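You operate a simulated robot arm through the tools that you are given. There is no shell and no other tool. Be economical: measure what you need, move in short steps, check, and stop when the job is done.

You run a simulated robot arm. Do the job below in one go: nothing can be reset, and whatever is moved stays where it is left.

Task
Take the grey cable from the top of the side bench and put it on the teal mat. Close the module drawer. Put two of the job cards from the top of the grey bench on the top of the side bench. Do these in any order.

Only the result counts: the job must be done as asked and must still hold three seconds after the hand-in. Knocking over, shifting, dropping, spilling or breaking anything else fails it.

Robot
A 7-joint arm with a vacuum gripper on a trunk, on a base that drives. Base frame: it is fixed to the floor where the robot stands at the start and does not move with it; the origin is under the middle of the robot, x ahead of it, y to its left, z up. Units: m, degrees, N and s.
With the tool pointing down near the work surface it reaches from about 0.12 to 0.82 m from the robot's upright axis, wherever it stands. Its first joint turns from -166.0 to 166.0 degrees. Places, roughly: job card [-0.25, 2, 0.75]; module drawer [0.2, -0.7, 0.7]; teal mat (42x25 cm) [0.5, -2.16, 0.92]; top of the side bench [0.5, 0.4, 0.8]. Payload 1.88 kg.
Tool frame: the origin (TCP) lies in the middle of the cups' lips, and z points out of the cups. The gripper has 1 cup of 0.032 m across, covering 0.032 by 0.032 m (tool x, y); the bellows give 0.014 m. With the vacuum on, a cup seals on a smooth face that it is pressed against (1 to 4 N); it does not hold porous or soft things. The pull reaches 41 N.
Orientation is told as [roll, pitch, yaw] about the base's x, y, z axes, in that order, counted from this pose: with the cups facing straight down, the tool's x points along the base's -x, its y along +y and its z along -z.

Tools
- The arm moves only by the tool play_rows. Its argument "deltas" is a list that holds one entry, the list of rows, each a list of 7 numbers: the turn, a rotation vector about the tool's x, y, z in degrees, then the shift along the tool's x, y, z in m, then the vacuum: 1 switches it on, 0 off. In form: [[[ax, ay, az, x, y, z, valve], ...]]. A call has 1 to 10 rows; each row shifts and turns the commanded pose from where the row before left it, along the tool's axes as they then stand. A row lasts 0.2 s, in which the tool goes at most 0.05 m and 8.6 degrees; a call with a longer step from one row to the next is refused whole, and so is a gripper value outside its range. A pose out of reach is approached as far as the arm can. The call stops where the force on the tool passes 40 N (or 10 N more than at its start, if that is more) or the arm is blocked; 0.2 s more then pass. The pull builds up within a second once a cup has sealed. Time passes only in rows, and 0.2 s behind the last, so rows that do not move give it time. It gives the time, the measured TCP pose, the force on the tool (base axes) and the pull of the vacuum at its end, in the units of the frame above (readings bear some noise), with the torque about the TCP (base axes, N m) and any sound that the robot's microphone picked up, and new pictures: "views" is both (left out), scene, wrist or none.
- Cameras (640 x 400 px; columns grow to the right, rows downward): "scene" is now at [0.0019, 0.1113, 1.4892]; the picture's right is [-0.65, -0.76, 0.00], its down [-0.56, 0.48, -0.68] and it looks along [0.52, -0.44, -0.73] (base axes); focal length 247 px, centre (320, 200). "wrist" rides on the gripper at [0.082, 0.014, -0.216] in the tool frame; the picture's right is [-0.17, 0.99, 0.00], its down [-0.91, -0.15, -0.37] and it looks along [-0.37, -0.06, 0.93] (tool axes); focal length 243 px, centre (320, 200).
- raise_lower(by): slides the trunk up (or, below 0, down) by that many m; the arm and the scene camera ride with it, the base frame stays. It gives what a move gives, with no picture.
- steer(legs): drives the robot by 1 to 6 legs, each [ahead, left, turn to the left] in m, m and degrees, along the robot's own axes; the way and the turn of a leg run together, so that a leg with both is an arc; at most 1.5 m and 180 degrees a leg. The arm and the cameras ride along, it lands a little off, and it stops where it bumps. It gives what a move gives, and a new picture of the scene camera.
- pan_tilt(pan, tilt): turns the head with the scene camera to pan (to the left, within 155 degrees either way) and tilt (down, from -29 to 69), counted from straight ahead of the robot. It gives what a move gives, and a new picture of the scene camera.
- probe_pixels(camera, pixels): for up to 12 pixels [column, row] of the newest picture of that camera ("zoom" is the newest enlarged one), the place [x, y, z] in the base frame of the surface seen there, good to about 0.002 m. The clock stands still meanwhile.
- zoom(camera, box): a new picture of the part [left, top, right, bottom] of that camera's present view, enlarged. The clock stands still meanwhile.
- sign_off(): hands the job in; it is judged then, once.

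Go step by step. Measure first, check grasps and placings, and put right what went wrong. The budget is 110 turns and 260 pictures, counting those below and the enlarged ones. Unless the task says otherwise, let go and move clear before handing in, and close with one line.

The tools are called after "Request:" by a JSON object that holds its "name" and its "arguments". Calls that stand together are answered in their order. play_rows: Moves the arm, as the interface text tells. Its arguments: {"type":"object","properties":{"deltas":{"type":"array"},"views":{"type":"string","enum":["both","scene","wrist","none"]}},"required":["deltas"]} The other tools are called the same way: raise_lower (by) slides the trunk up or down; steer (legs) drives the base; pan_tilt (pan, tilt) turns the head that bears the scene camera; probe_pixels (camera, pixels) gives the place of the surface under pixels of a picture; zoom (camera, box) takes an enlarged picture of a part of a camera's view; sign_off () hands the job in.

At the start:

```text
t: 0.0
eef_pos: [0.3764, -0.2935, 1.1411]
orientation: [0.0, 0.0, -0.1]
contact_force: [-0.1, -0.2, 0.5]
torque: [0.01, 0.0, 0.0]
pull: 0.1
trunk travel left (down, up): [-0.45, 0.14]
robot x, y, heading: [0.0012, 0.0002, -0.2]
head pan, tilt: [-40.7, 47.1]
```

scene: 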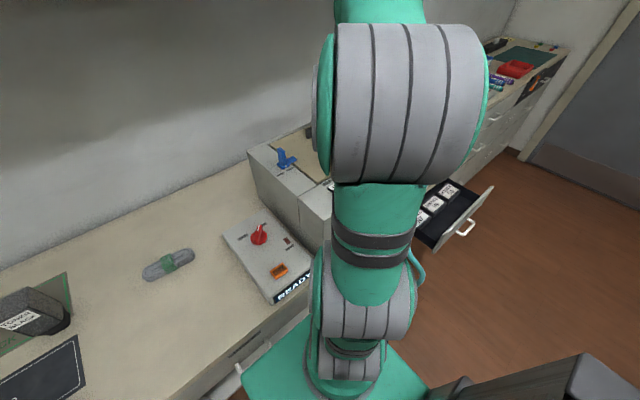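
wrist: 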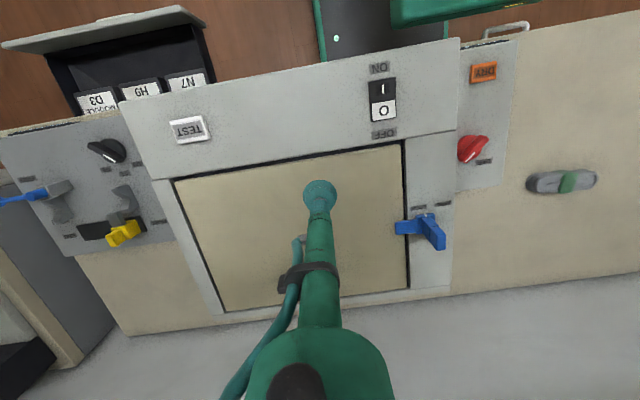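

The scene picture shows a grey tied bundle (168,264) on the bench, an open drawer (450,215) with its handle at (465,228), and a teal mat far off at (525,57). I'll measure these and look to the left.

Request:
{"name": "probe_pixels", "arguments": {"camera": "scene", "pixels": [[152, 270], [168, 263], [185, 257], [200, 290], [465, 228], [490, 190], [440, 245], [525, 57], [500, 50], [550, 58], [430, 205], [280, 330]]}}

Request:
{"name": "zoom", "arguments": {"camera": "scene", "box": [380, 20, 600, 260]}}

Request:
{"name": "zoom", "arguments": {"camera": "scene", "box": [0, 220, 240, 400]}}

```text
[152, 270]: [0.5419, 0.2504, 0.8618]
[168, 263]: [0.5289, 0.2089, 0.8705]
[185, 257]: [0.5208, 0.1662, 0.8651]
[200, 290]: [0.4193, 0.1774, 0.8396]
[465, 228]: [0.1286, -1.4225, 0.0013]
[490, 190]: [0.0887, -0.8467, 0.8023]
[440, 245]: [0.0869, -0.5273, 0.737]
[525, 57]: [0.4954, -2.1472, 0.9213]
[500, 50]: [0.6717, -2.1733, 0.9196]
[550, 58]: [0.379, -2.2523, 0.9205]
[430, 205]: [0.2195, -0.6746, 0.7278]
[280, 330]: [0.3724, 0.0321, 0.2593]
```

```text
1.67 times, centred on (490, 140) of scene
```

zoom: 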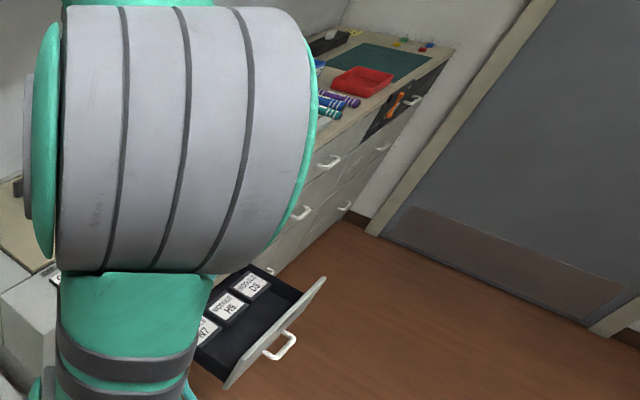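

```text
2.22 times, centred on (120, 310) of scene
```

zoom: 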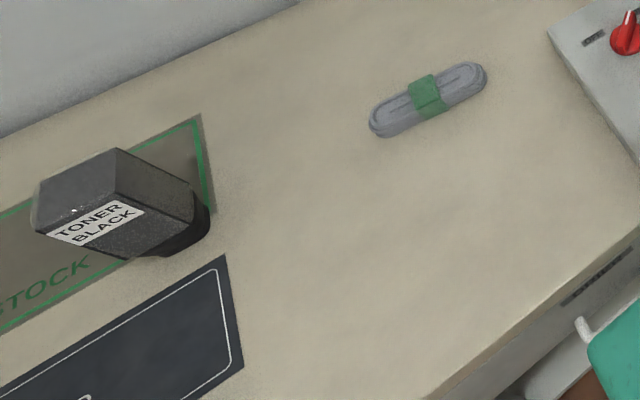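

The cable lies at about (0.53, 0.21, 0.87). I'll look left for the grey bench and the rest of the side bench.

Request:
{"name": "pan_tilt", "arguments": {"pan": 30, "tilt": 40}}

Request:
{"name": "pan_tilt", "arguments": {"pan": 95, "tilt": 30}}

Request:
{"name": "pan_tilt", "arguments": {"pan": 150, "tilt": 30}}

Request:
{"name": "pan_tilt", "arguments": {"pan": -110, "tilt": 30}}

```text
t: 1.4
eef_pos: [0.3765, -0.2939, 1.1413]
orientation: [0.0, -0.1, 0.0]
contact_force: [0.0, 0.0, 0.3]
torque: [0.01, -0.01, 0.01]
pull: 0.1
trunk travel left (down, up): [-0.45, 0.14]
robot x, y, heading: [0.0018, 0.0005, -0.4]
head pan, tilt: [30.0, 40.0]
```

scene: 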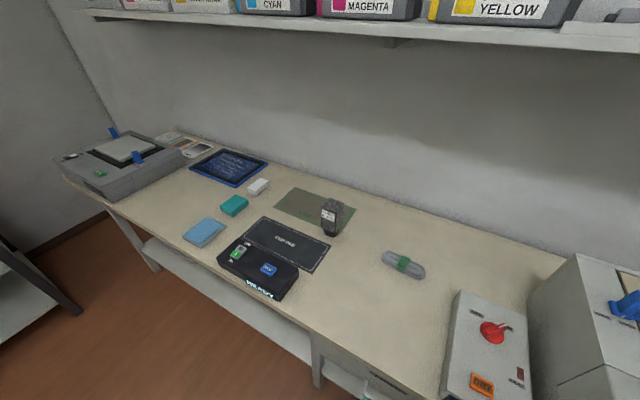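

```text
t: 2.8
eef_pos: [0.3779, -0.2938, 1.1409]
orientation: [-0.1, 0.0, 0.0]
contact_force: [-0.3, -0.8, 0.0]
torque: [0.0, -0.05, -0.03]
pull: 0.2
trunk travel left (down, up): [-0.45, 0.14]
robot x, y, heading: [-0.0001, 0.0018, -0.1]
head pan, tilt: [95.0, 30.0]
```

scene: 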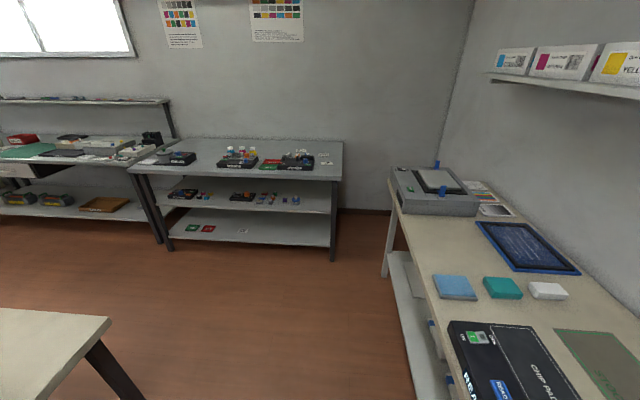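

```text
t: 4.0
eef_pos: [0.3773, -0.2952, 1.1409]
orientation: [0.0, 0.0, 0.0]
contact_force: [-1.0, -0.4, 0.3]
torque: [0.04, 0.04, -0.01]
pull: 0.1
trunk travel left (down, up): [-0.45, 0.14]
robot x, y, heading: [-0.0003, -0.0013, 0.1]
head pan, tilt: [150.0, 30.0]
```

scene: 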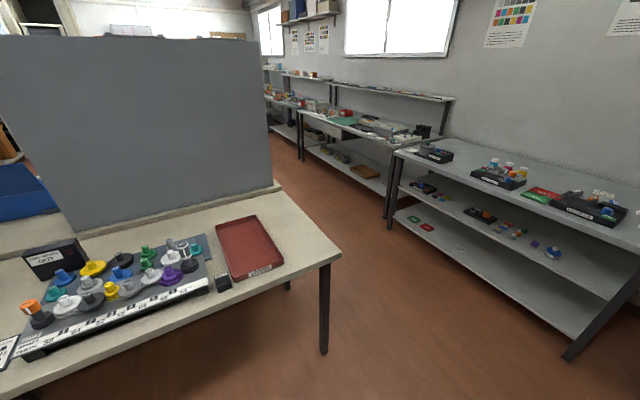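

```text
t: 7.7
eef_pos: [0.3782, -0.2936, 1.142]
orientation: [0.0, 0.1, 0.1]
contact_force: [-0.5, 0.2, 0.1]
torque: [0.0, -0.03, 0.01]
pull: 0.0
trunk travel left (down, up): [-0.45, 0.14]
robot x, y, heading: [-0.002, 0.0028, 0.1]
head pan, tilt: [-110.0, 30.0]
```

scene: 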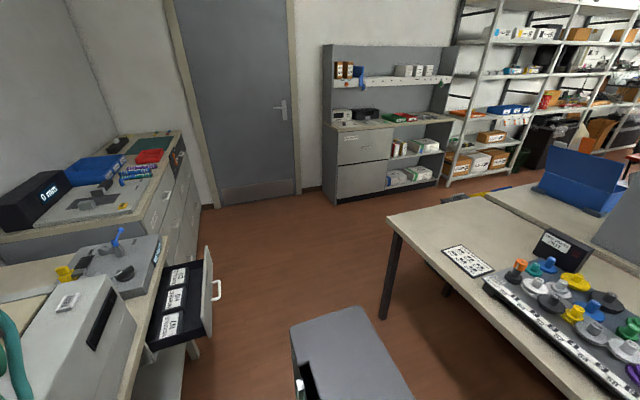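

The grey shelf bench near y≈2 appears in the 95° view. I'll check the current view's distances first, then zoom in on that bench.

Request:
{"name": "probe_pixels", "arguments": {"camera": "scene", "pixels": [[340, 320], [330, 390], [216, 290], [206, 265], [207, 330], [205, 248], [172, 297], [150, 345], [152, 303], [400, 225], [400, 270], [90, 230]]}}

Request:
{"name": "zoom", "arguments": {"camera": "scene", "box": [0, 120, 240, 400]}}

Request:
{"name": "pan_tilt", "arguments": {"pan": 95, "tilt": 30}}

Request:
{"name": "zoom", "arguments": {"camera": "scene", "box": [130, 130, 350, 260]}}

Request:
{"name": "probe_pixels", "arguments": {"camera": "scene", "pixels": [[325, 156], [325, 164], [315, 177], [342, 143], [133, 170], [150, 160], [20, 330], [108, 320], [400, 210], [390, 170], [430, 300], [390, 270]]}}

```text
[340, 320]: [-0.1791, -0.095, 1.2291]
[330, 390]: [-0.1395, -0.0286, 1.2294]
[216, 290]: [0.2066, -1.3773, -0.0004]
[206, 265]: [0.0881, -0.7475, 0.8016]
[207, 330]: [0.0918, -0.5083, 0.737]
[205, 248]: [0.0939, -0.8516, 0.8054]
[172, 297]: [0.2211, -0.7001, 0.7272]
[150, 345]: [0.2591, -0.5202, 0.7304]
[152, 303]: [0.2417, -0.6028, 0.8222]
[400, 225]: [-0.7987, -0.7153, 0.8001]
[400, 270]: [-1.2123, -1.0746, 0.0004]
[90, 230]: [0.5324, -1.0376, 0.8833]
```

```text
1.43 times, centred on (120, 260) of scene
```

zoom: 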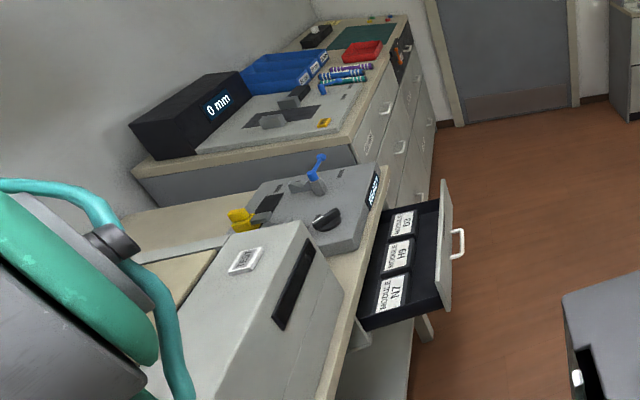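

```text
t: 10.6
eef_pos: [0.3782, -0.2946, 1.1406]
orientation: [0.0, -0.1, 0.0]
contact_force: [-0.1, -0.2, -0.2]
torque: [0.03, 0.01, -0.01]
pull: 0.2
trunk travel left (down, up): [-0.45, 0.14]
robot x, y, heading: [0.0009, -0.0, 0.1]
head pan, tilt: [95.0, 30.0]
```

scene: 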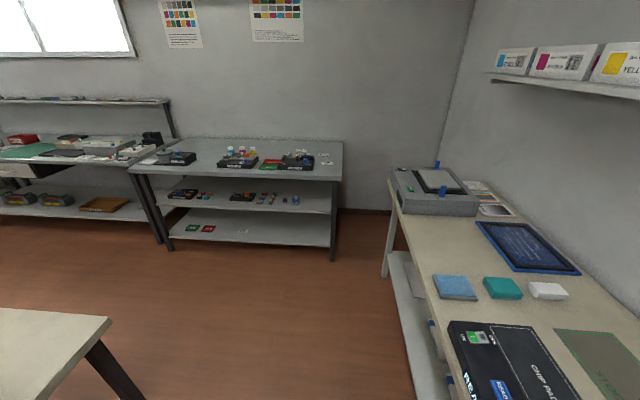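

```text
2.91 times, centred on (240, 195) of scene
```

zoom: 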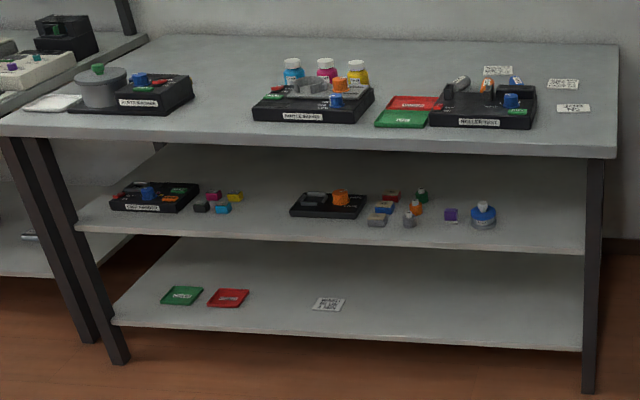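

```text
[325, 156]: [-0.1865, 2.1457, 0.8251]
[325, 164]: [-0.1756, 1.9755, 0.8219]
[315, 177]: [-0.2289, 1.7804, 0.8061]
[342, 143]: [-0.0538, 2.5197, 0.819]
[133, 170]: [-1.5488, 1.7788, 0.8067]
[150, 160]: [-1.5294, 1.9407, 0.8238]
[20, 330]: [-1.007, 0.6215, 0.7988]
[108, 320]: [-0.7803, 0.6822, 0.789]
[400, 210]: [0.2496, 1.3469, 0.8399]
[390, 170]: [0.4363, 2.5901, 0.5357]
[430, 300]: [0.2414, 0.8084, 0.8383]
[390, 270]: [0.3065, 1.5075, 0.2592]
```

Three cards lie on top of the grey bench (zoom (497,70), (563,84) and (573,107)). I'll do the drawer first, so I'm looking down at it from here.

Request:
{"name": "pan_tilt", "arguments": {"pan": -75, "tilt": 55}}

Request:
{"name": "zoom", "arguments": {"camera": "wrist", "box": [0, 0, 640, 400]}}

Request:
{"name": "probe_pixels", "arguments": {"camera": "wrist", "pixels": [[110, 12], [110, 45], [30, 45], [195, 15], [60, 65], [565, 180], [530, 185], [590, 180], [250, 70], [600, 25], [500, 40], [440, 45]]}}

```text
t: 13.2
eef_pos: [0.3769, -0.2935, 1.1416]
orientation: [0.0, 0.0, 0.0]
contact_force: [-0.4, -0.1, -0.2]
torque: [0.01, -0.05, 0.01]
pull: 0.1
trunk travel left (down, up): [-0.45, 0.14]
robot x, y, heading: [-0.0051, 0.0005, 0.0]
head pan, tilt: [-75.0, 55.0]
```

scene: 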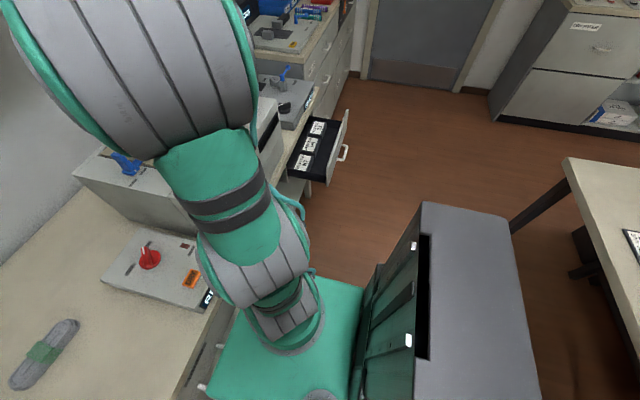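

```text
1.00 times, centred on (320, 200) of wrist (not enlarged: the box is as wide or as high as the picture)
```

zoom: 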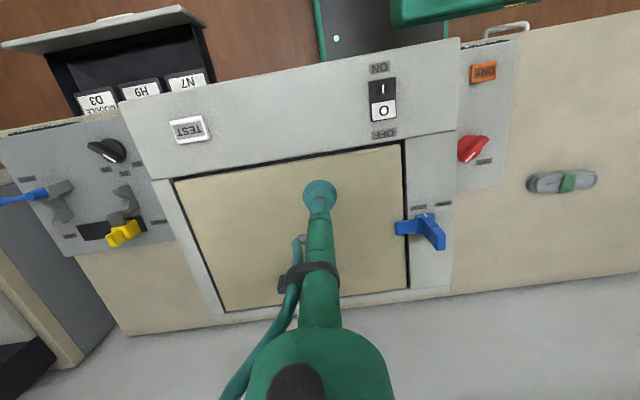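

```text
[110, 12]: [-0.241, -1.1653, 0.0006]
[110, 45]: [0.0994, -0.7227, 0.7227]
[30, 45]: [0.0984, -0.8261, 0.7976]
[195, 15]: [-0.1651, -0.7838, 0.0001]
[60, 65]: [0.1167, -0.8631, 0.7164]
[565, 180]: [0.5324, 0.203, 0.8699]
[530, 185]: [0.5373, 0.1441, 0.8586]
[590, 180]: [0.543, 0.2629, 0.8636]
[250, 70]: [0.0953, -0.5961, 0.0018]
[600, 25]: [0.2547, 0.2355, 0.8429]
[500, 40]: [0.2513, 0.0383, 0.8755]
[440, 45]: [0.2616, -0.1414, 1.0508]
```

The drawer is visible from above here, its front near (345,135). I'll zoom and probe its front, handle, and the bench edge at that y.

Request:
{"name": "zoom", "arguments": {"camera": "scene", "box": [240, 40, 400, 220]}}

Request:
{"name": "probe_pixels", "arguments": {"camera": "scene", "pixels": [[343, 153], [338, 140], [328, 180], [347, 113], [285, 150], [302, 128], [322, 90], [302, 310], [340, 290], [430, 210], [515, 235], [250, 395]]}}

```text
2.22 times, centred on (320, 130) of scene
```

zoom: 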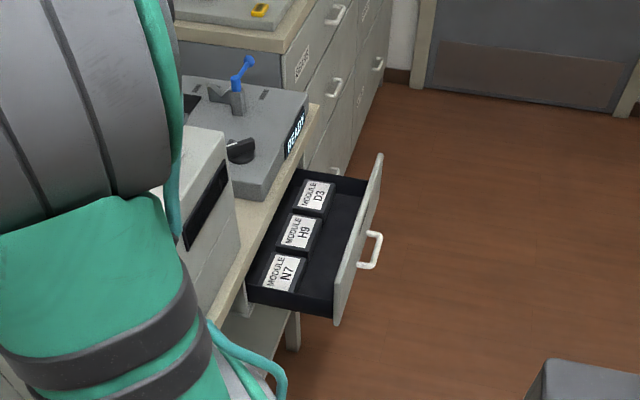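

```text
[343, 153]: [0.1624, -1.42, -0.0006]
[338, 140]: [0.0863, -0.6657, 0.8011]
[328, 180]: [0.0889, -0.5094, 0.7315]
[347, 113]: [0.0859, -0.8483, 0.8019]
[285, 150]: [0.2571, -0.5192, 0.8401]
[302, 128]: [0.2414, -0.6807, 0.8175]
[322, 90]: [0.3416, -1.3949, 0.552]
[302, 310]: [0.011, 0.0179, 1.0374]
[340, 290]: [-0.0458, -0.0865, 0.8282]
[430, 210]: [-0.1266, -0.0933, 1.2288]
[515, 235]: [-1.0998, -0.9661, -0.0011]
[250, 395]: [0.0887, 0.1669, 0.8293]
```

The bench edge is at x≈0.243 and the drawer front at x≈0.083. I'll measure the handle at zoom (375,250).

Request:
{"name": "probe_pixels", "arguments": {"camera": "zoom", "pixels": [[374, 250], [376, 240], [367, 265], [372, 235], [361, 264], [362, 220], [350, 280], [345, 300]]}}

Request:
{"name": "raise_lower", "arguments": {"by": -0.1}}

```text
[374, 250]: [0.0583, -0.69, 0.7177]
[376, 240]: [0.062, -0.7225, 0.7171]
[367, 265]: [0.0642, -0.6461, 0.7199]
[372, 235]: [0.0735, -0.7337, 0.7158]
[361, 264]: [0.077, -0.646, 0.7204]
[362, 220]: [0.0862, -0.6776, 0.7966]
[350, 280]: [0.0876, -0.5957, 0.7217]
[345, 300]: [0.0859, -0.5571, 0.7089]
```

```text
t: 14.6
eef_pos: [0.3758, -0.2932, 1.0413]
orientation: [0.1, -0.1, -0.1]
contact_force: [1.1, -0.2, 3.4]
torque: [0.07, 0.01, -0.01]
pull: 0.1
trunk travel left (down, up): [-0.35, 0.24]
robot x, y, heading: [0.0011, -0.0015, 0.1]
head pan, tilt: [-75.0, 55.0]
```

A force of 3.4 N appeared with the TCP close above the machine. I'll raise the trunk back and check.

Request:
{"name": "raise_lower", "arguments": {"by": 0.06}}

Request:
{"name": "play_rows", "arguments": {"deltas": [[[0, 0, 0, 0, 0, 0, 0]]]}}

```text
t: 15.6
eef_pos: [0.3768, -0.2938, 1.1004]
orientation: [-0.1, 0.0, 0.0]
contact_force: [-0.1, -0.2, 0.4]
torque: [0.01, 0.03, 0.0]
pull: 0.1
trunk travel left (down, up): [-0.41, 0.18]
robot x, y, heading: [-0.0003, -0.0005, 0.0]
head pan, tilt: [-75.0, 55.0]
```

```text
t: 15.9
eef_pos: [0.3778, -0.2936, 1.1006]
orientation: [0.1, 0.0, 0.0]
contact_force: [0.1, 0.4, 0.7]
torque: [0.0, 0.03, -0.02]
pull: 0.1
trunk travel left (down, up): [-0.41, 0.18]
robot x, y, heading: [0.0029, 0.0016, -0.4]
head pan, tilt: [-75.0, 55.0]
```

scene: 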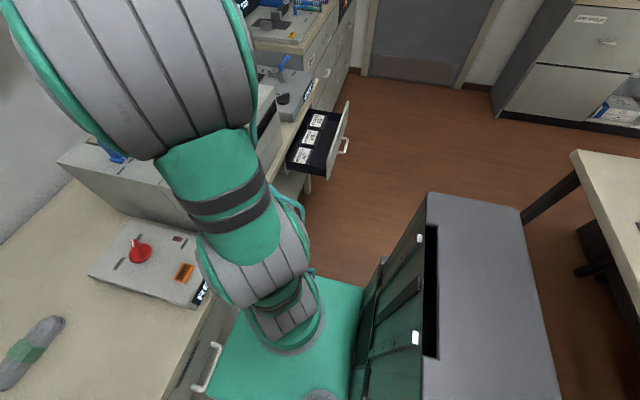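
wrist: 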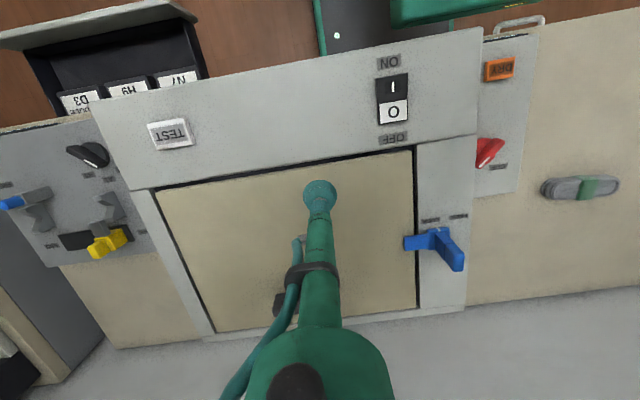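

No contact now. I'll raise the trunk a bit, check the lid height, and swing the arm out to the right over the aisle.

Request:
{"name": "probe_pixels", "arguments": {"camera": "wrist", "pixels": [[250, 220], [380, 200], [440, 160], [300, 100]]}}

Request:
{"name": "play_rows", "arguments": {"deltas": [[[0, 0, 0, 0.03, 0, -0.03, 0], [0, 0, 0, 0.04, -0.025, 0, 0], [0, 0, 0, 0.04, -0.025, 0, 0], [0, 0, 0, 0.04, -0.025, 0, 0], [0, 0, 0, 0.04, -0.025, 0, 0], [0, 0, 0, 0.04, -0.025, 0, 0], [0, 0, 0, 0.04, -0.025, 0, 0], [0, 0, 0, 0.04, -0.025, 0, 0], [0, 0, 0, 0.04, -0.025, 0, 0], [0, 0, 0, 0.02, -0.04, 0, 0]]]}}

```text
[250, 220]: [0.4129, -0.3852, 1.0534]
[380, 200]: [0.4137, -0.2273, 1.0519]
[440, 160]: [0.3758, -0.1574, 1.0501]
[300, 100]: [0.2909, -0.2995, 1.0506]
```

```text
t: 18.1
eef_pos: [0.0086, -0.5321, 1.1332]
orientation: [0.0, 0.0, 0.0]
contact_force: [0.3, 1.9, 0.9]
torque: [-0.02, -0.02, 0.01]
pull: 0.0
trunk travel left (down, up): [-0.41, 0.18]
robot x, y, heading: [-0.004, 0.0045, -0.2]
head pan, tilt: [-75.0, 55.0]
```

scene: 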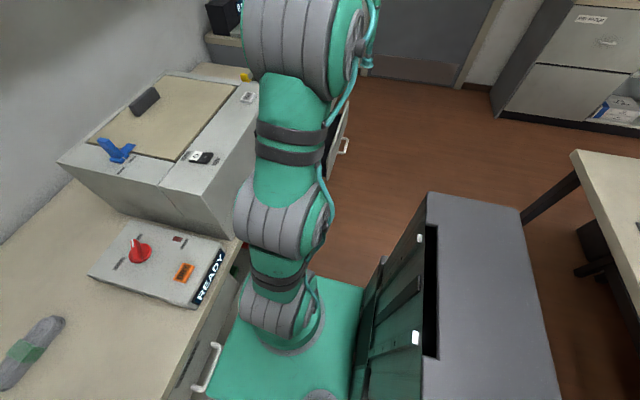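
wrist: 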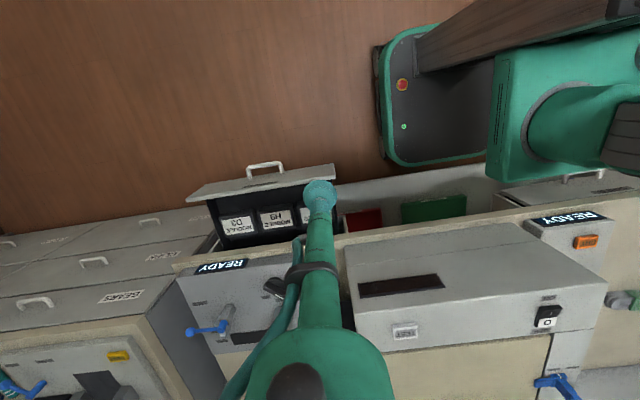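

The lid was at z 1.05, so the cup had only lightly touched it, and it looks unmoved. Next I'll slide to y≈-0.69 and go down in front of the handle.

Request:
{"name": "play_rows", "arguments": {"deltas": [[[0, 0, 0, 0.01, -0.045, 0, 0], [0, 0, 0, 0.01, -0.045, 0, 0], [0, 0, 0, 0, -0.045, 0, 0], [0, 0, 0, 0, -0.023, 0.03, 0], [0, 0, 0, 0, 0, 0.05, 0], [0, 0, 0, 0, 0, 0.05, 0], [0, 0, 0, 0, 0, 0.05, 0], [0, 0, 0, 0, 0, 0.05, 0], [0, 0, 0, 0, 0, 0.05, 0], [0, 0, 0, 0, 0, 0.05, 0]]]}}

```text
t: 20.4
eef_pos: [-0.017, -0.6573, 0.7866]
orientation: [-0.1, 0.0, 0.0]
contact_force: [-0.2, 0.1, 0.7]
torque: [-0.02, -0.02, 0.04]
pull: 0.1
out of reach, approached as far as the arm can: row 2, 3
trunk travel left (down, up): [-0.41, 0.18]
robot x, y, heading: [0.0009, 0.0008, -0.1]
head pan, tilt: [-75.0, 55.0]
```

scene: 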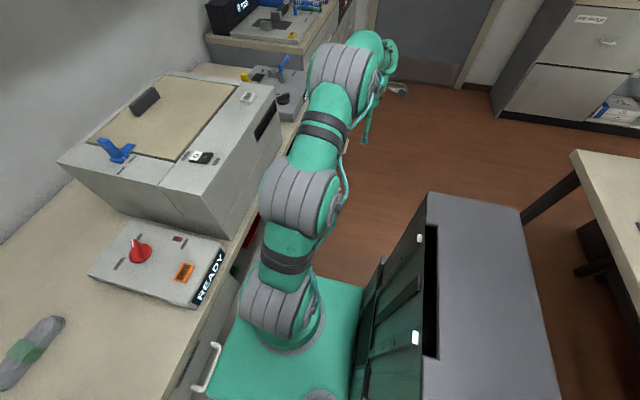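
wrist: 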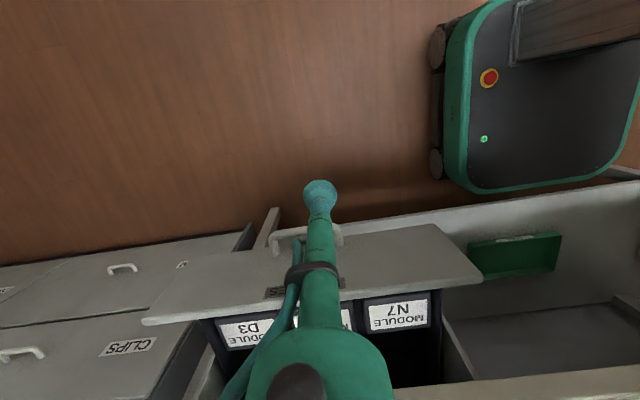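

The stem is at x≈-0.02, just in front of the handle (310,235). I'll tilt the tool top back by about 20°, lower to z≈0.68, and line up at y≈-0.685.

Request:
{"name": "play_rows", "arguments": {"deltas": [[[0, 0, 0, 0, -0.025, 0.04, 0], [0, 0, 0, 0, 0, 0.045, 0], [0, 0, 0, 0, 0, 0.025, 0], [0, -7, 0, 0, 0, 0, 0], [0, -7, 0, 0, 0, 0, 0], [0, -7, 0, 0, 0, 0, 0]]]}}

```text
t: 21.8
eef_pos: [-0.0166, -0.6816, 0.674]
orientation: [0.0, -21.1, 0.1]
contact_force: [0.9, 0.0, 0.5]
torque: [-0.03, 0.03, 0.02]
pull: 0.1
trunk travel left (down, up): [-0.41, 0.18]
robot x, y, heading: [0.001, -0.0015, -0.2]
head pan, tilt: [-75.0, 55.0]
```

scene: 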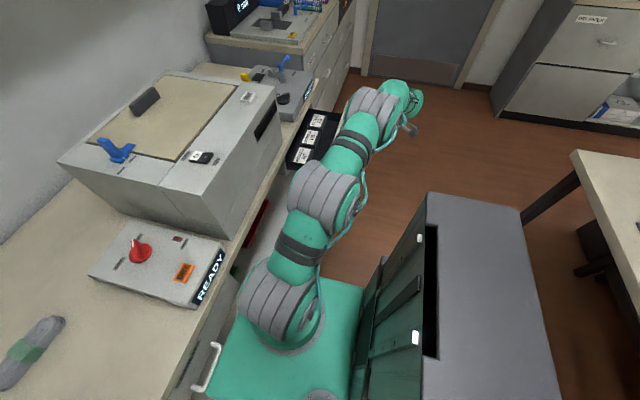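
wrist: 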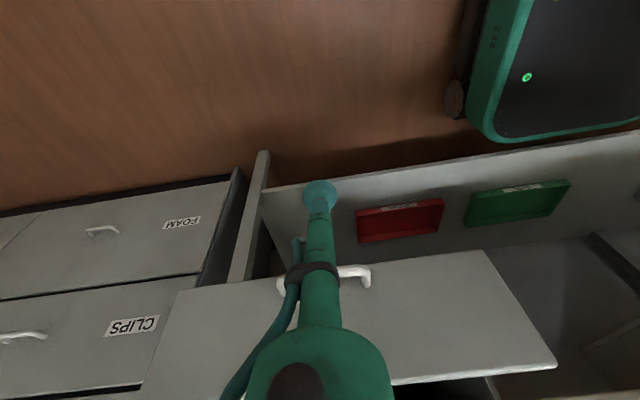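

Handle is now visible beside the stem (345,275). I'll push in +x gently.

Request:
{"name": "play_rows", "arguments": {"deltas": [[[0, 0, 0, -0.0374, 0, 0.0143, 0], [0, 0, 0, -0.0187, 0, 0.0072, 0], [0, 0, 0, -0.0187, 0, 0.0072, 0], [0, 0, 0, -0.0187, 0, 0.0072, 0], [0, 0, 0, -0.0187, 0, 0.0072, 0]]]}}

```text
t: 22.9
eef_pos: [0.103, -0.6802, 0.6729]
orientation: [0.0, -21.0, 0.0]
contact_force: [1.2, -0.1, 0.3]
torque: [-0.02, -0.02, 0.0]
pull: 0.2
trunk travel left (down, up): [-0.41, 0.18]
robot x, y, heading: [0.0006, -0.0004, 0.0]
head pan, tilt: [-75.0, 55.0]
```

scene: 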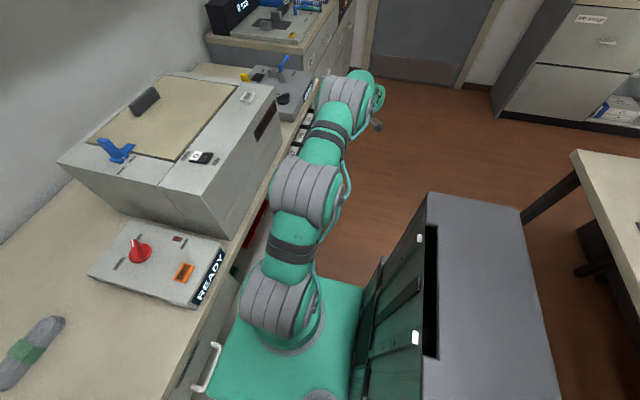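
wrist: 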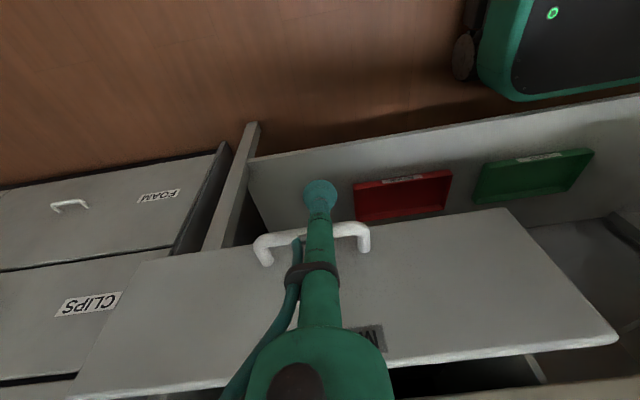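

I need to know whether the drawer is moving; probing the front in the wrist picture.

Request:
{"name": "probe_pixels", "arguments": {"camera": "wrist", "pixels": [[450, 300], [340, 230], [365, 235], [180, 340], [320, 195]]}}

Request:
{"name": "play_rows", "arguments": {"deltas": [[[0, 0, 0, -0.0187, 0, 0.0072, 0], [0, 0, 0, -0.0187, 0, 0.0072, 0]]]}}

Request:
{"name": "probe_pixels", "arguments": {"camera": "wrist", "pixels": [[450, 300], [340, 230], [365, 235], [180, 340], [320, 195]]}}

```text
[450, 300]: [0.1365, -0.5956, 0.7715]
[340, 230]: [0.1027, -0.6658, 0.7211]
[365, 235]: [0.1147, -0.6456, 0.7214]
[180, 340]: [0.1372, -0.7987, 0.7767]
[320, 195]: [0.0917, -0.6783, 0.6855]
```

```text
t: 23.6
eef_pos: [0.1417, -0.6808, 0.6728]
orientation: [0.0, -21.0, 0.0]
contact_force: [-0.3, -0.2, 0.3]
torque: [-0.03, -0.03, -0.01]
pull: 0.1
trunk travel left (down, up): [-0.41, 0.18]
robot x, y, heading: [-0.0015, -0.0006, -0.2]
head pan, tilt: [-75.0, 55.0]
```

scene: 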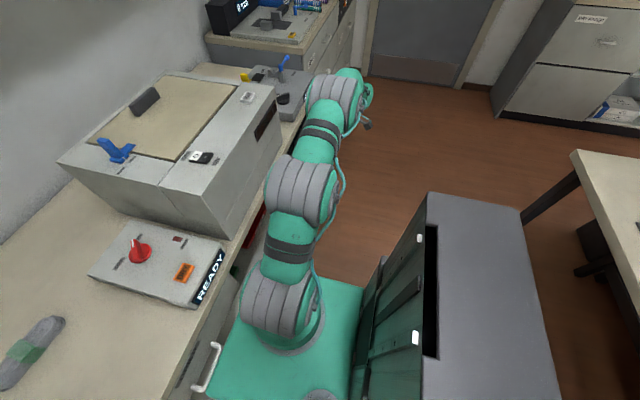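
wrist: 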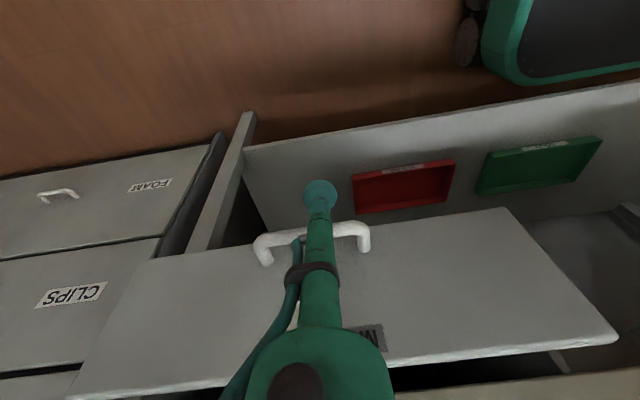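

```text
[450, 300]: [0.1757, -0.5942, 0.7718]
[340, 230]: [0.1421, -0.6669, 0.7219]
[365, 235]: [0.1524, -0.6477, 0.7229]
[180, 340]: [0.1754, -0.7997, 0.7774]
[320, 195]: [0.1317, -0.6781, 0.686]
```

The drawer is moving freely; its front is at x=0.176. I'll continue in small steps until it stops.

Request:
{"name": "play_rows", "arguments": {"deltas": [[[0, 0, 0, -0.0187, 0, 0.0072, 0], [0, 0, 0, -0.014, 0, 0.0054, 0], [0, 0, 0, -0.0094, 0, 0.0036, 0], [0, 0, 0, -0.0047, 0, 0.0018, 0], [0, 0, 0, -0.0047, 0, 0.0018, 0], [0, 0, 0, -0.0047, 0, 0.0018, 0], [0, 0, 0, -0.0047, 0, 0.0018, 0]]]}}

Request:
{"name": "probe_pixels", "arguments": {"camera": "wrist", "pixels": [[450, 300], [340, 230], [365, 235], [180, 340], [320, 195], [600, 390]]}}

```text
t: 25.1
eef_pos: [0.2084, -0.6813, 0.6738]
orientation: [0.0, -21.0, 0.1]
contact_force: [-0.2, 0.3, 0.1]
torque: [0.02, 0.04, -0.01]
pull: 0.0
trunk travel left (down, up): [-0.41, 0.18]
robot x, y, heading: [-0.0045, -0.0025, -0.1]
head pan, tilt: [-75.0, 55.0]
```

scene: 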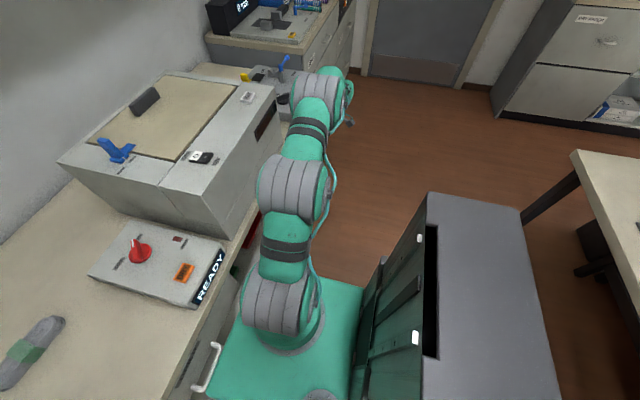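
wrist: 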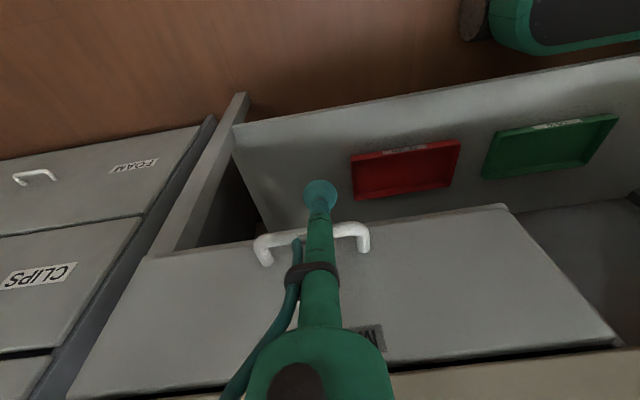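

```text
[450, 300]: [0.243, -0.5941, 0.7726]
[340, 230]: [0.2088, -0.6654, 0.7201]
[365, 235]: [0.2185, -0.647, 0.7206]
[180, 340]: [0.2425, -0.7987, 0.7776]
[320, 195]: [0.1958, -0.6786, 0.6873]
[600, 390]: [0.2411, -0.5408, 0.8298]
```

The front is at 0.243, flush with the bench edge, but no resistance yet. I'll push a little further until it stops.

Request:
{"name": "play_rows", "arguments": {"deltas": [[[0, 0, 0, -0.0037, 0, 0.0014, 0], [0, 0, 0, -0.0037, 0, 0.0014, 0], [0, 0, 0, -0.0037, 0, 0.0014, 0], [0, 0, 0, 0, 0, 0, 0]]]}}

Request:
{"name": "probe_pixels", "arguments": {"camera": "wrist", "pixels": [[450, 300], [340, 230], [180, 340], [320, 195], [600, 390]]}}

```text
t: 26.1
eef_pos: [0.2155, -0.6795, 0.6716]
orientation: [0.2, -20.9, -0.1]
contact_force: [-26.8, 4.4, -9.1]
torque: [-0.2, -1.22, -0.06]
pull: 0.1
trunk travel left (down, up): [-0.41, 0.18]
robot x, y, heading: [-0.0001, -0.0018, -0.1]
head pan, tilt: [-75.0, 55.0]
```

scene: 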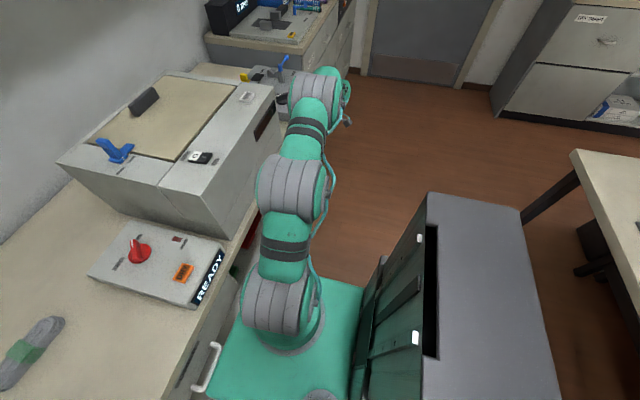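
wrist: 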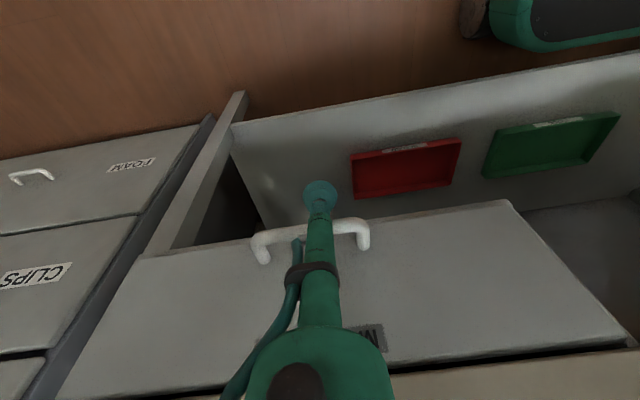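

```text
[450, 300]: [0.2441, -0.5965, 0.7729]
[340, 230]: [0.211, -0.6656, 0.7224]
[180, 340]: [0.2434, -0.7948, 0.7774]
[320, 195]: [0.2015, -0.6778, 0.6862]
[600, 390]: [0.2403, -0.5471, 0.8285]
```

The force rose to 27 N and the front stopped at x=0.244, so the drawer is closed. Backing off and lifting.

Request:
{"name": "play_rows", "arguments": {"deltas": [[[0, 0, 0, 0.0374, 0, -0.0143, 0], [0, 0, 0, 0.0374, 0, -0.0143, 0], [0, 0, 0, 0.0374, 0, -0.0143, 0], [0, 7, 0, 0.0374, 0, -0.0143, 0], [0, 7, 0, 0, 0, -0.03, 0], [0, 7, 0, 0, 0, -0.04, 0], [0, 0, 0, 0, 0.02, -0.045, 0], [0, 0, 0, 0, 0.02, -0.045, 0], [0, 0, 0, 0, 0.02, -0.045, 0], [0, 0, 0, 0, 0.02, -0.045, 0]]]}}

Request:
{"name": "play_rows", "arguments": {"deltas": [[[0, 0, 0, 0, 0.02, -0.045, 0], [0, 0, 0, 0, 0.02, -0.045, 0], [0, 0, 0, 0, 0.02, -0.045, 0], [0, 0, 0, 0, 0.02, -0.045, 0], [0, 0, 0, 0, 0.02, -0.045, 0], [0, 0, 0, 0, 0.02, -0.02, 0], [0, 0, 0, -0.03, 0.035, 0, 0], [0, 0, 0, -0.03, 0.035, 0, 0]]]}}

```text
t: 28.4
eef_pos: [0.0461, -0.5995, 0.9223]
orientation: [0.1, 0.0, 0.0]
contact_force: [1.0, -0.1, -0.6]
torque: [0.01, 0.0, -0.03]
pull: 0.0
trunk travel left (down, up): [-0.41, 0.18]
robot x, y, heading: [-0.0, -0.0009, -0.2]
head pan, tilt: [-75.0, 55.0]
```

scene: 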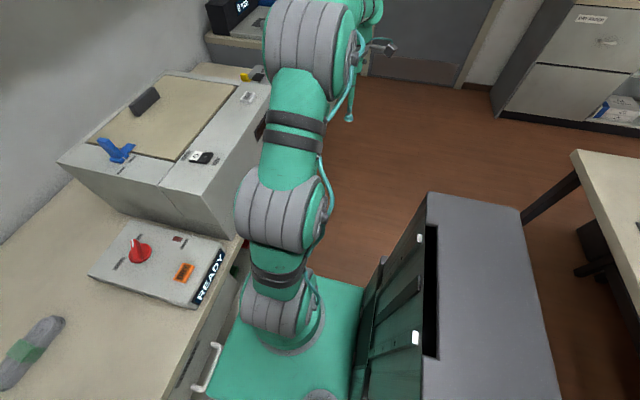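
wrist: 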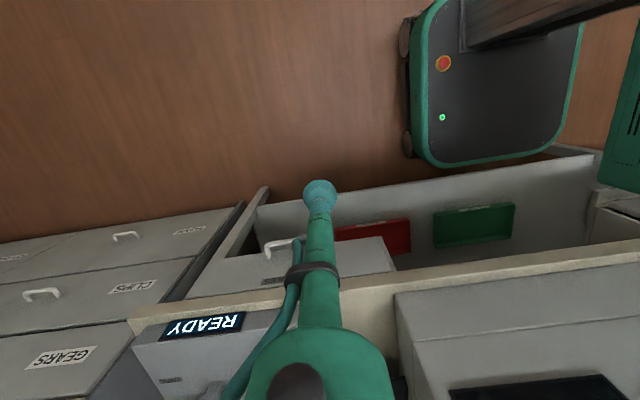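

```text
t: 30.1
eef_pos: [0.1066, -0.4098, 1.1681]
orientation: [0.0, 0.0, -0.1]
contact_force: [0.6, -0.1, -0.6]
torque: [0.02, -0.02, -0.01]
pull: 0.1
trunk travel left (down, up): [-0.41, 0.18]
robot x, y, heading: [0.001, 0.0031, 0.2]
head pan, tilt: [-75.0, 55.0]
```

scene: 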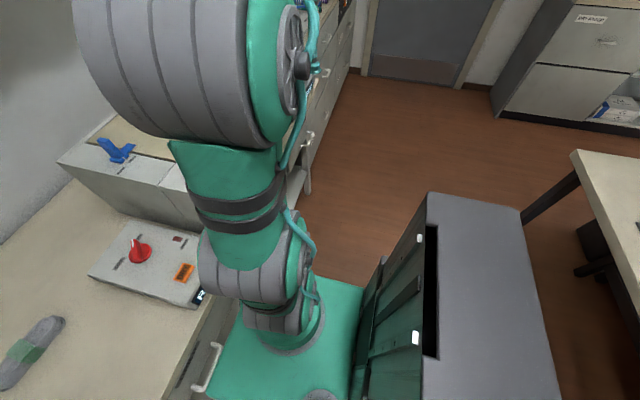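
wrist: 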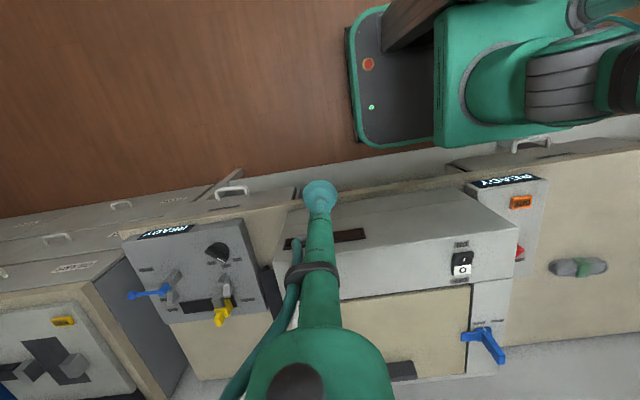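

The drawer stays shut. I'll sweep the arm at z≈1.17 over to the cable.

Request:
{"name": "play_rows", "arguments": {"deltas": [[[0, 0, 0, -0.03, 0.038, 0, 0], [0, 0, 0, -0.03, 0.038, 0, 0], [0, 0, 0, -0.03, 0.038, 0, 0], [0, 0, 0, -0.03, 0.038, 0, 0], [0, 0, 0, -0.03, 0.038, 0, 0], [0, 0, 0, -0.03, 0.038, 0, 0], [0, 0, 0, -0.03, 0.038, 0, 0], [0, 0, 0, -0.03, 0.038, 0, 0], [0, 0, 0, -0.02, 0.045, 0, 0], [0, 0, 0, -0.02, 0.045, 0, 0]]], "views": "none"}}

Request:
{"name": "play_rows", "arguments": {"deltas": [[[0, 0, 0, -0.02, 0.037, 0, 0], [0, 0, 0, -0.02, 0.037, 0, 0], [0, 0, 0, -0.02, 0.037, 0, 0], [0, 0, 0, -0.02, 0.037, 0, 0], [0, 0, 0, -0.02, 0.037, 0.04, 0], [0, 0, 0, -0.02, 0.037, 0.045, 0]]], "views": "wrist"}}

Request:
{"name": "zoom", "arguments": {"camera": "wrist", "box": [220, 80, 440, 220]}}

```text
t: 32.4
eef_pos: [0.3858, -0.0133, 1.1676]
orientation: [-0.1, 0.2, 0.0]
contact_force: [0.1, -0.2, -0.6]
torque: [0.03, 0.04, 0.01]
pull: 0.0
trunk travel left (down, up): [-0.41, 0.18]
robot x, y, heading: [-0.0004, 0.0034, -0.1]
head pan, tilt: [-75.0, 55.0]
```

```text
refused: row 5 steps farther than a row can; nothing moved
```

```text
2.86 times, centred on (330, 150) of wrist
```

zoom: 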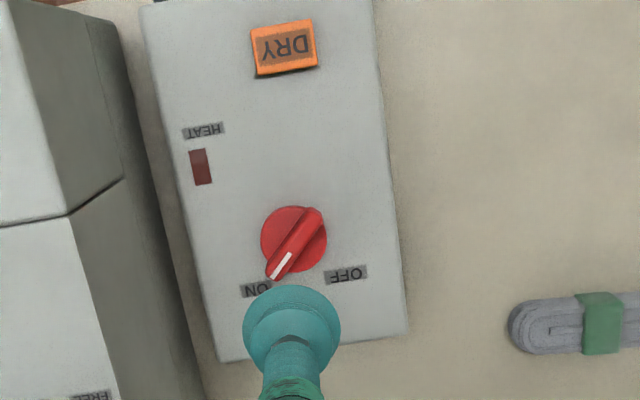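

One row was too long and refused; the red knob is well below. I'll continue in shorter rows.

Request:
{"name": "play_rows", "arguments": {"deltas": [[[0, 0, 0, -0.02, 0.037, 0, 0], [0, 0, 0, -0.02, 0.037, 0, 0], [0, 0, 0, -0.02, 0.037, 0, 0], [0, 0, 0, -0.02, 0.037, 0, 0], [0, 0, 0, -0.02, 0.037, 0, 0], [0, 0, 0, -0.02, 0.037, 0, 0], [0, 0, 0, 0, 0, 0.045, 0], [0, 0, 0, 0, 0, 0.045, 0]]], "views": "wrist"}}

Request:
{"name": "zoom", "arguments": {"camera": "wrist", "box": [220, 80, 440, 220]}}

Request:
{"name": "probe_pixels", "arguments": {"camera": "zoom", "pixels": [[320, 160], [270, 160], [370, 160], [320, 120], [320, 200], [320, 240], [400, 160], [220, 160]]}}

```text
t: 34.1
eef_pos: [0.5091, 0.2056, 1.0751]
orientation: [0.0, 0.0, 0.0]
contact_force: [0.2, -0.5, 0.2]
torque: [0.01, 0.0, 0.0]
pull: 0.1
trunk travel left (down, up): [-0.41, 0.18]
robot x, y, heading: [-0.0008, -0.0006, -0.1]
head pan, tilt: [-75.0, 55.0]
```

wrist: 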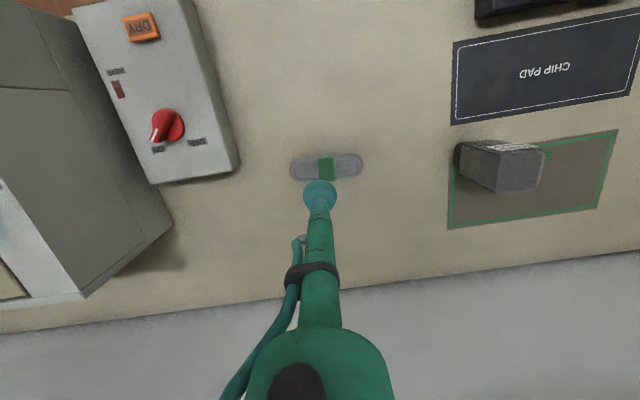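

```text
2.86 times, centred on (330, 150) of wrist
```

zoom: 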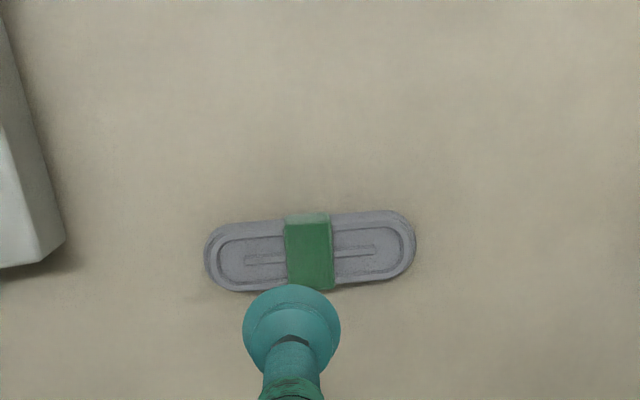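

```text
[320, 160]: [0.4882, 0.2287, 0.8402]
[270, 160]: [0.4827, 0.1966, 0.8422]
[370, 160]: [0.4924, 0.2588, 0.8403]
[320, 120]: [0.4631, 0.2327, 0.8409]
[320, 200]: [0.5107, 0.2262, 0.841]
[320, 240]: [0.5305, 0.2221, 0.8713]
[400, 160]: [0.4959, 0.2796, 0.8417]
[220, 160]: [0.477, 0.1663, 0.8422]
```

The cable has ridged windings and a flat green band at zoom (310,252). I'll measure the band's extents.

Request:
{"name": "probe_pixels", "arguments": {"camera": "zoom", "pixels": [[310, 225], [310, 250], [310, 275], [290, 252], [330, 250], [308, 215], [310, 287], [210, 255], [410, 240], [265, 250], [360, 235]]}}

```text
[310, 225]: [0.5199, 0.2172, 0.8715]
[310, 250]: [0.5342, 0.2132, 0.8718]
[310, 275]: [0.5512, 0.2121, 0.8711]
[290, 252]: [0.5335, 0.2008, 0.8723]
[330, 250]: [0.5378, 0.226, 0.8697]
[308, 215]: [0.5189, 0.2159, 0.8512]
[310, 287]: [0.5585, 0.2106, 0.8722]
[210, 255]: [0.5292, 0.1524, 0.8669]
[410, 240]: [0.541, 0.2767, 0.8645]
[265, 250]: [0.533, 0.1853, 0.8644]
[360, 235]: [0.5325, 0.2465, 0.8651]
```

The band is about 30 mm wide, close to the cup size, so I need its exact edges.

Request:
{"name": "zoom", "arguments": {"camera": "wrist", "box": [290, 145, 370, 195]}}

Request:
{"name": "probe_pixels", "arguments": {"camera": "zoom", "pixels": [[222, 100], [222, 160], [235, 200], [225, 130], [232, 130], [340, 120], [345, 180], [350, 120], [230, 60], [330, 60], [290, 80], [300, 200]]}}

```text
8.00 times, centred on (330, 170) of wrist
```

zoom: 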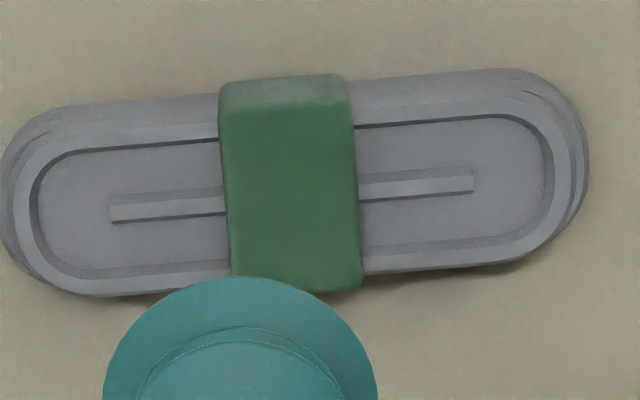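

```text
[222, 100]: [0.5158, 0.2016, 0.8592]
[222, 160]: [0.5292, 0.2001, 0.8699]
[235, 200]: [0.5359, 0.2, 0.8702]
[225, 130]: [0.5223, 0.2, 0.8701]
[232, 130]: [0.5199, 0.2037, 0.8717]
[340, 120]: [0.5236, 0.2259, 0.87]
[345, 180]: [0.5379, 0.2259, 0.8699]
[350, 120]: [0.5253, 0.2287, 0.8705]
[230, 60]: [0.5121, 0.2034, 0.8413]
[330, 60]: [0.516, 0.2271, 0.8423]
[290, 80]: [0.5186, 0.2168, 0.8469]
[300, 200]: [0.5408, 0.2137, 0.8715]
```

The band centre is at about (0.539, 0.213) with its top at z=0.871. I'll descend over it with the vacuum on.

Request:
{"name": "play_rows", "arguments": {"deltas": [[[0, 0, 0, -0.03, 0.0075, 0, 1], [0, 0, 0, 0, 0, 0.05, 1], [0, 0, 0, 0, 0, 0.05, 1], [0, 0, 0, 0, 0, 0.05, 1], [0, 0, 0, 0, 0, 0.035, 1], [0, 0, 0, 0, 0, 0, 1]]]}}

Request:
{"name": "zoom", "arguments": {"camera": "wrist", "box": [260, 140, 380, 215]}}

```text
t: 35.5
eef_pos: [0.538, 0.2116, 0.8895]
orientation: [0.0, -0.1, 0.0]
contact_force: [0.1, -0.1, 0.7]
torque: [-0.02, 0.0, 0.01]
pull: 0.1
trunk travel left (down, up): [-0.41, 0.18]
robot x, y, heading: [0.0038, 0.0027, 0.1]
head pan, tilt: [-75.0, 55.0]
```

scene: 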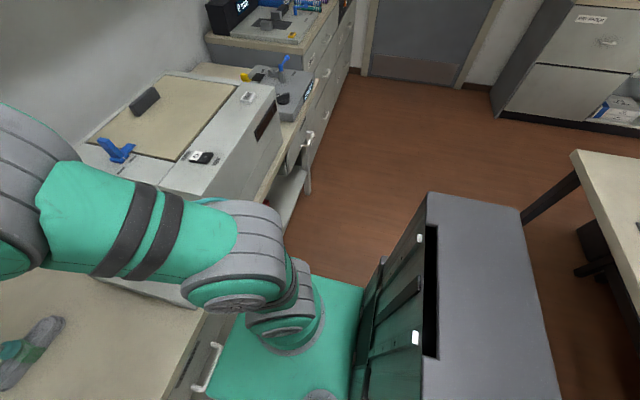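
wrist: 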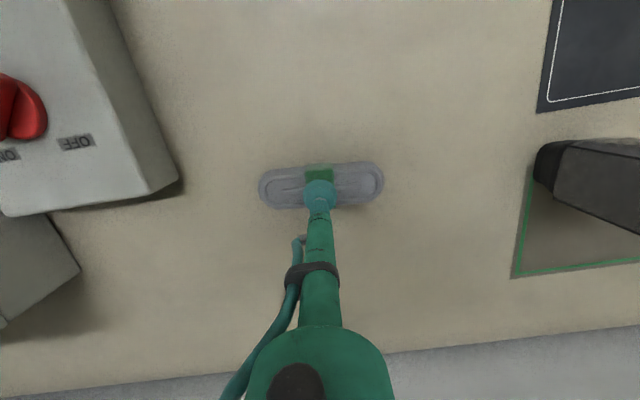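

```text
5.33 times, centred on (320, 178) of wrist
```

zoom: 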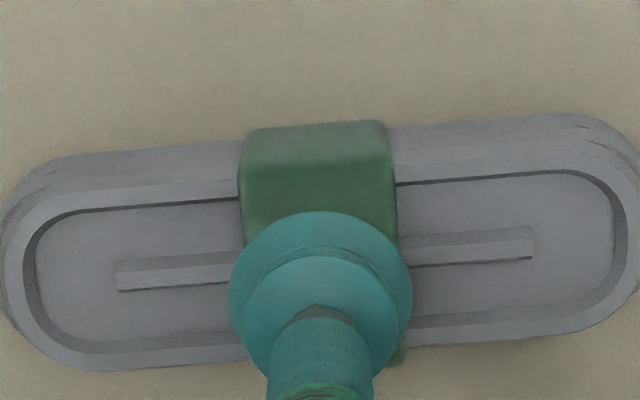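

The cup is centred over the band. Pressing down gently.

Request:
{"name": "play_rows", "arguments": {"deltas": [[[0, 0, 0, 0, 0, 0.015, 1], [0, 0, 0, 0, 0, 0.005, 1], [0, 0, 0, 0, 0, 0.003, 1], [0, 0, 0, 0, 0, 0, 1], [0, 0, 0, 0, 0, 0, 1], [0, 0, 0, 0, 0, 0, 1], [0, 0, 0, 0, 0, 0, 1]]], "views": "wrist"}}

```text
t: 37.1
eef_pos: [0.5384, 0.2143, 0.8695]
orientation: [-0.1, -0.1, 0.0]
contact_force: [5.5, 1.0, 12.7]
torque: [-0.01, -0.02, -0.03]
pull: 40.7
trunk travel left (down, up): [-0.41, 0.18]
robot x, y, heading: [0.0017, 0.0033, -0.2]
head pan, tilt: [-75.0, 55.0]
```

wrist: 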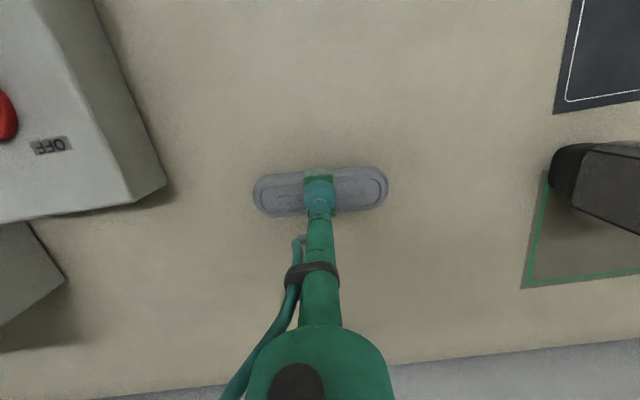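

Sealed with a pull of 40.7 N. Lifting slowly.

Request:
{"name": "play_rows", "arguments": {"deltas": [[[0, 0, 0, 0, 0, -0.01, 1], [0, 0, 0, 0, 0, -0.02, 1], [0, 0, 0, 0, 0, -0.03, 1], [0, 0, 0, 0, 0, -0.04, 1], [0, 0, 0, 0, 0, -0.04, 1], [0, 0, 0, 0, 0, -0.04, 1], [0, 0, 0, 0, 0, -0.04, 1], [0, 0, 0, 0, 0, -0.04, 1], [0, 0, 0, 0, 0, -0.04, 1], [0, 0, 0, 0, 0, -0.01, 1]]], "views": "wrist"}}

```text
t: 39.4
eef_pos: [0.537, 0.2132, 1.178]
orientation: [0.0, -0.1, -0.1]
contact_force: [-0.2, 0.1, -0.8]
torque: [0.01, -0.01, -0.02]
pull: 40.8
trunk travel left (down, up): [-0.41, 0.18]
robot x, y, heading: [0.0006, -0.0047, 0.1]
head pan, tilt: [-75.0, 55.0]
```

wrist: 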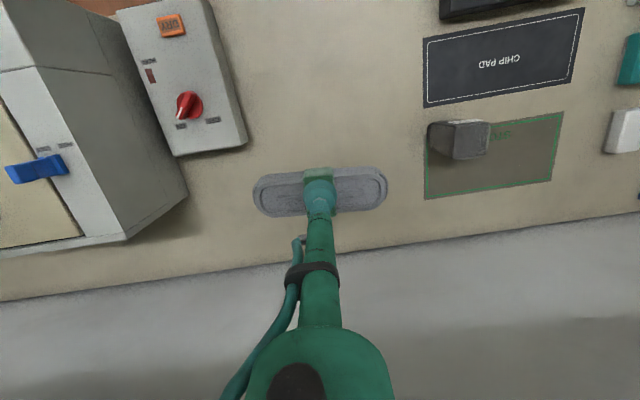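

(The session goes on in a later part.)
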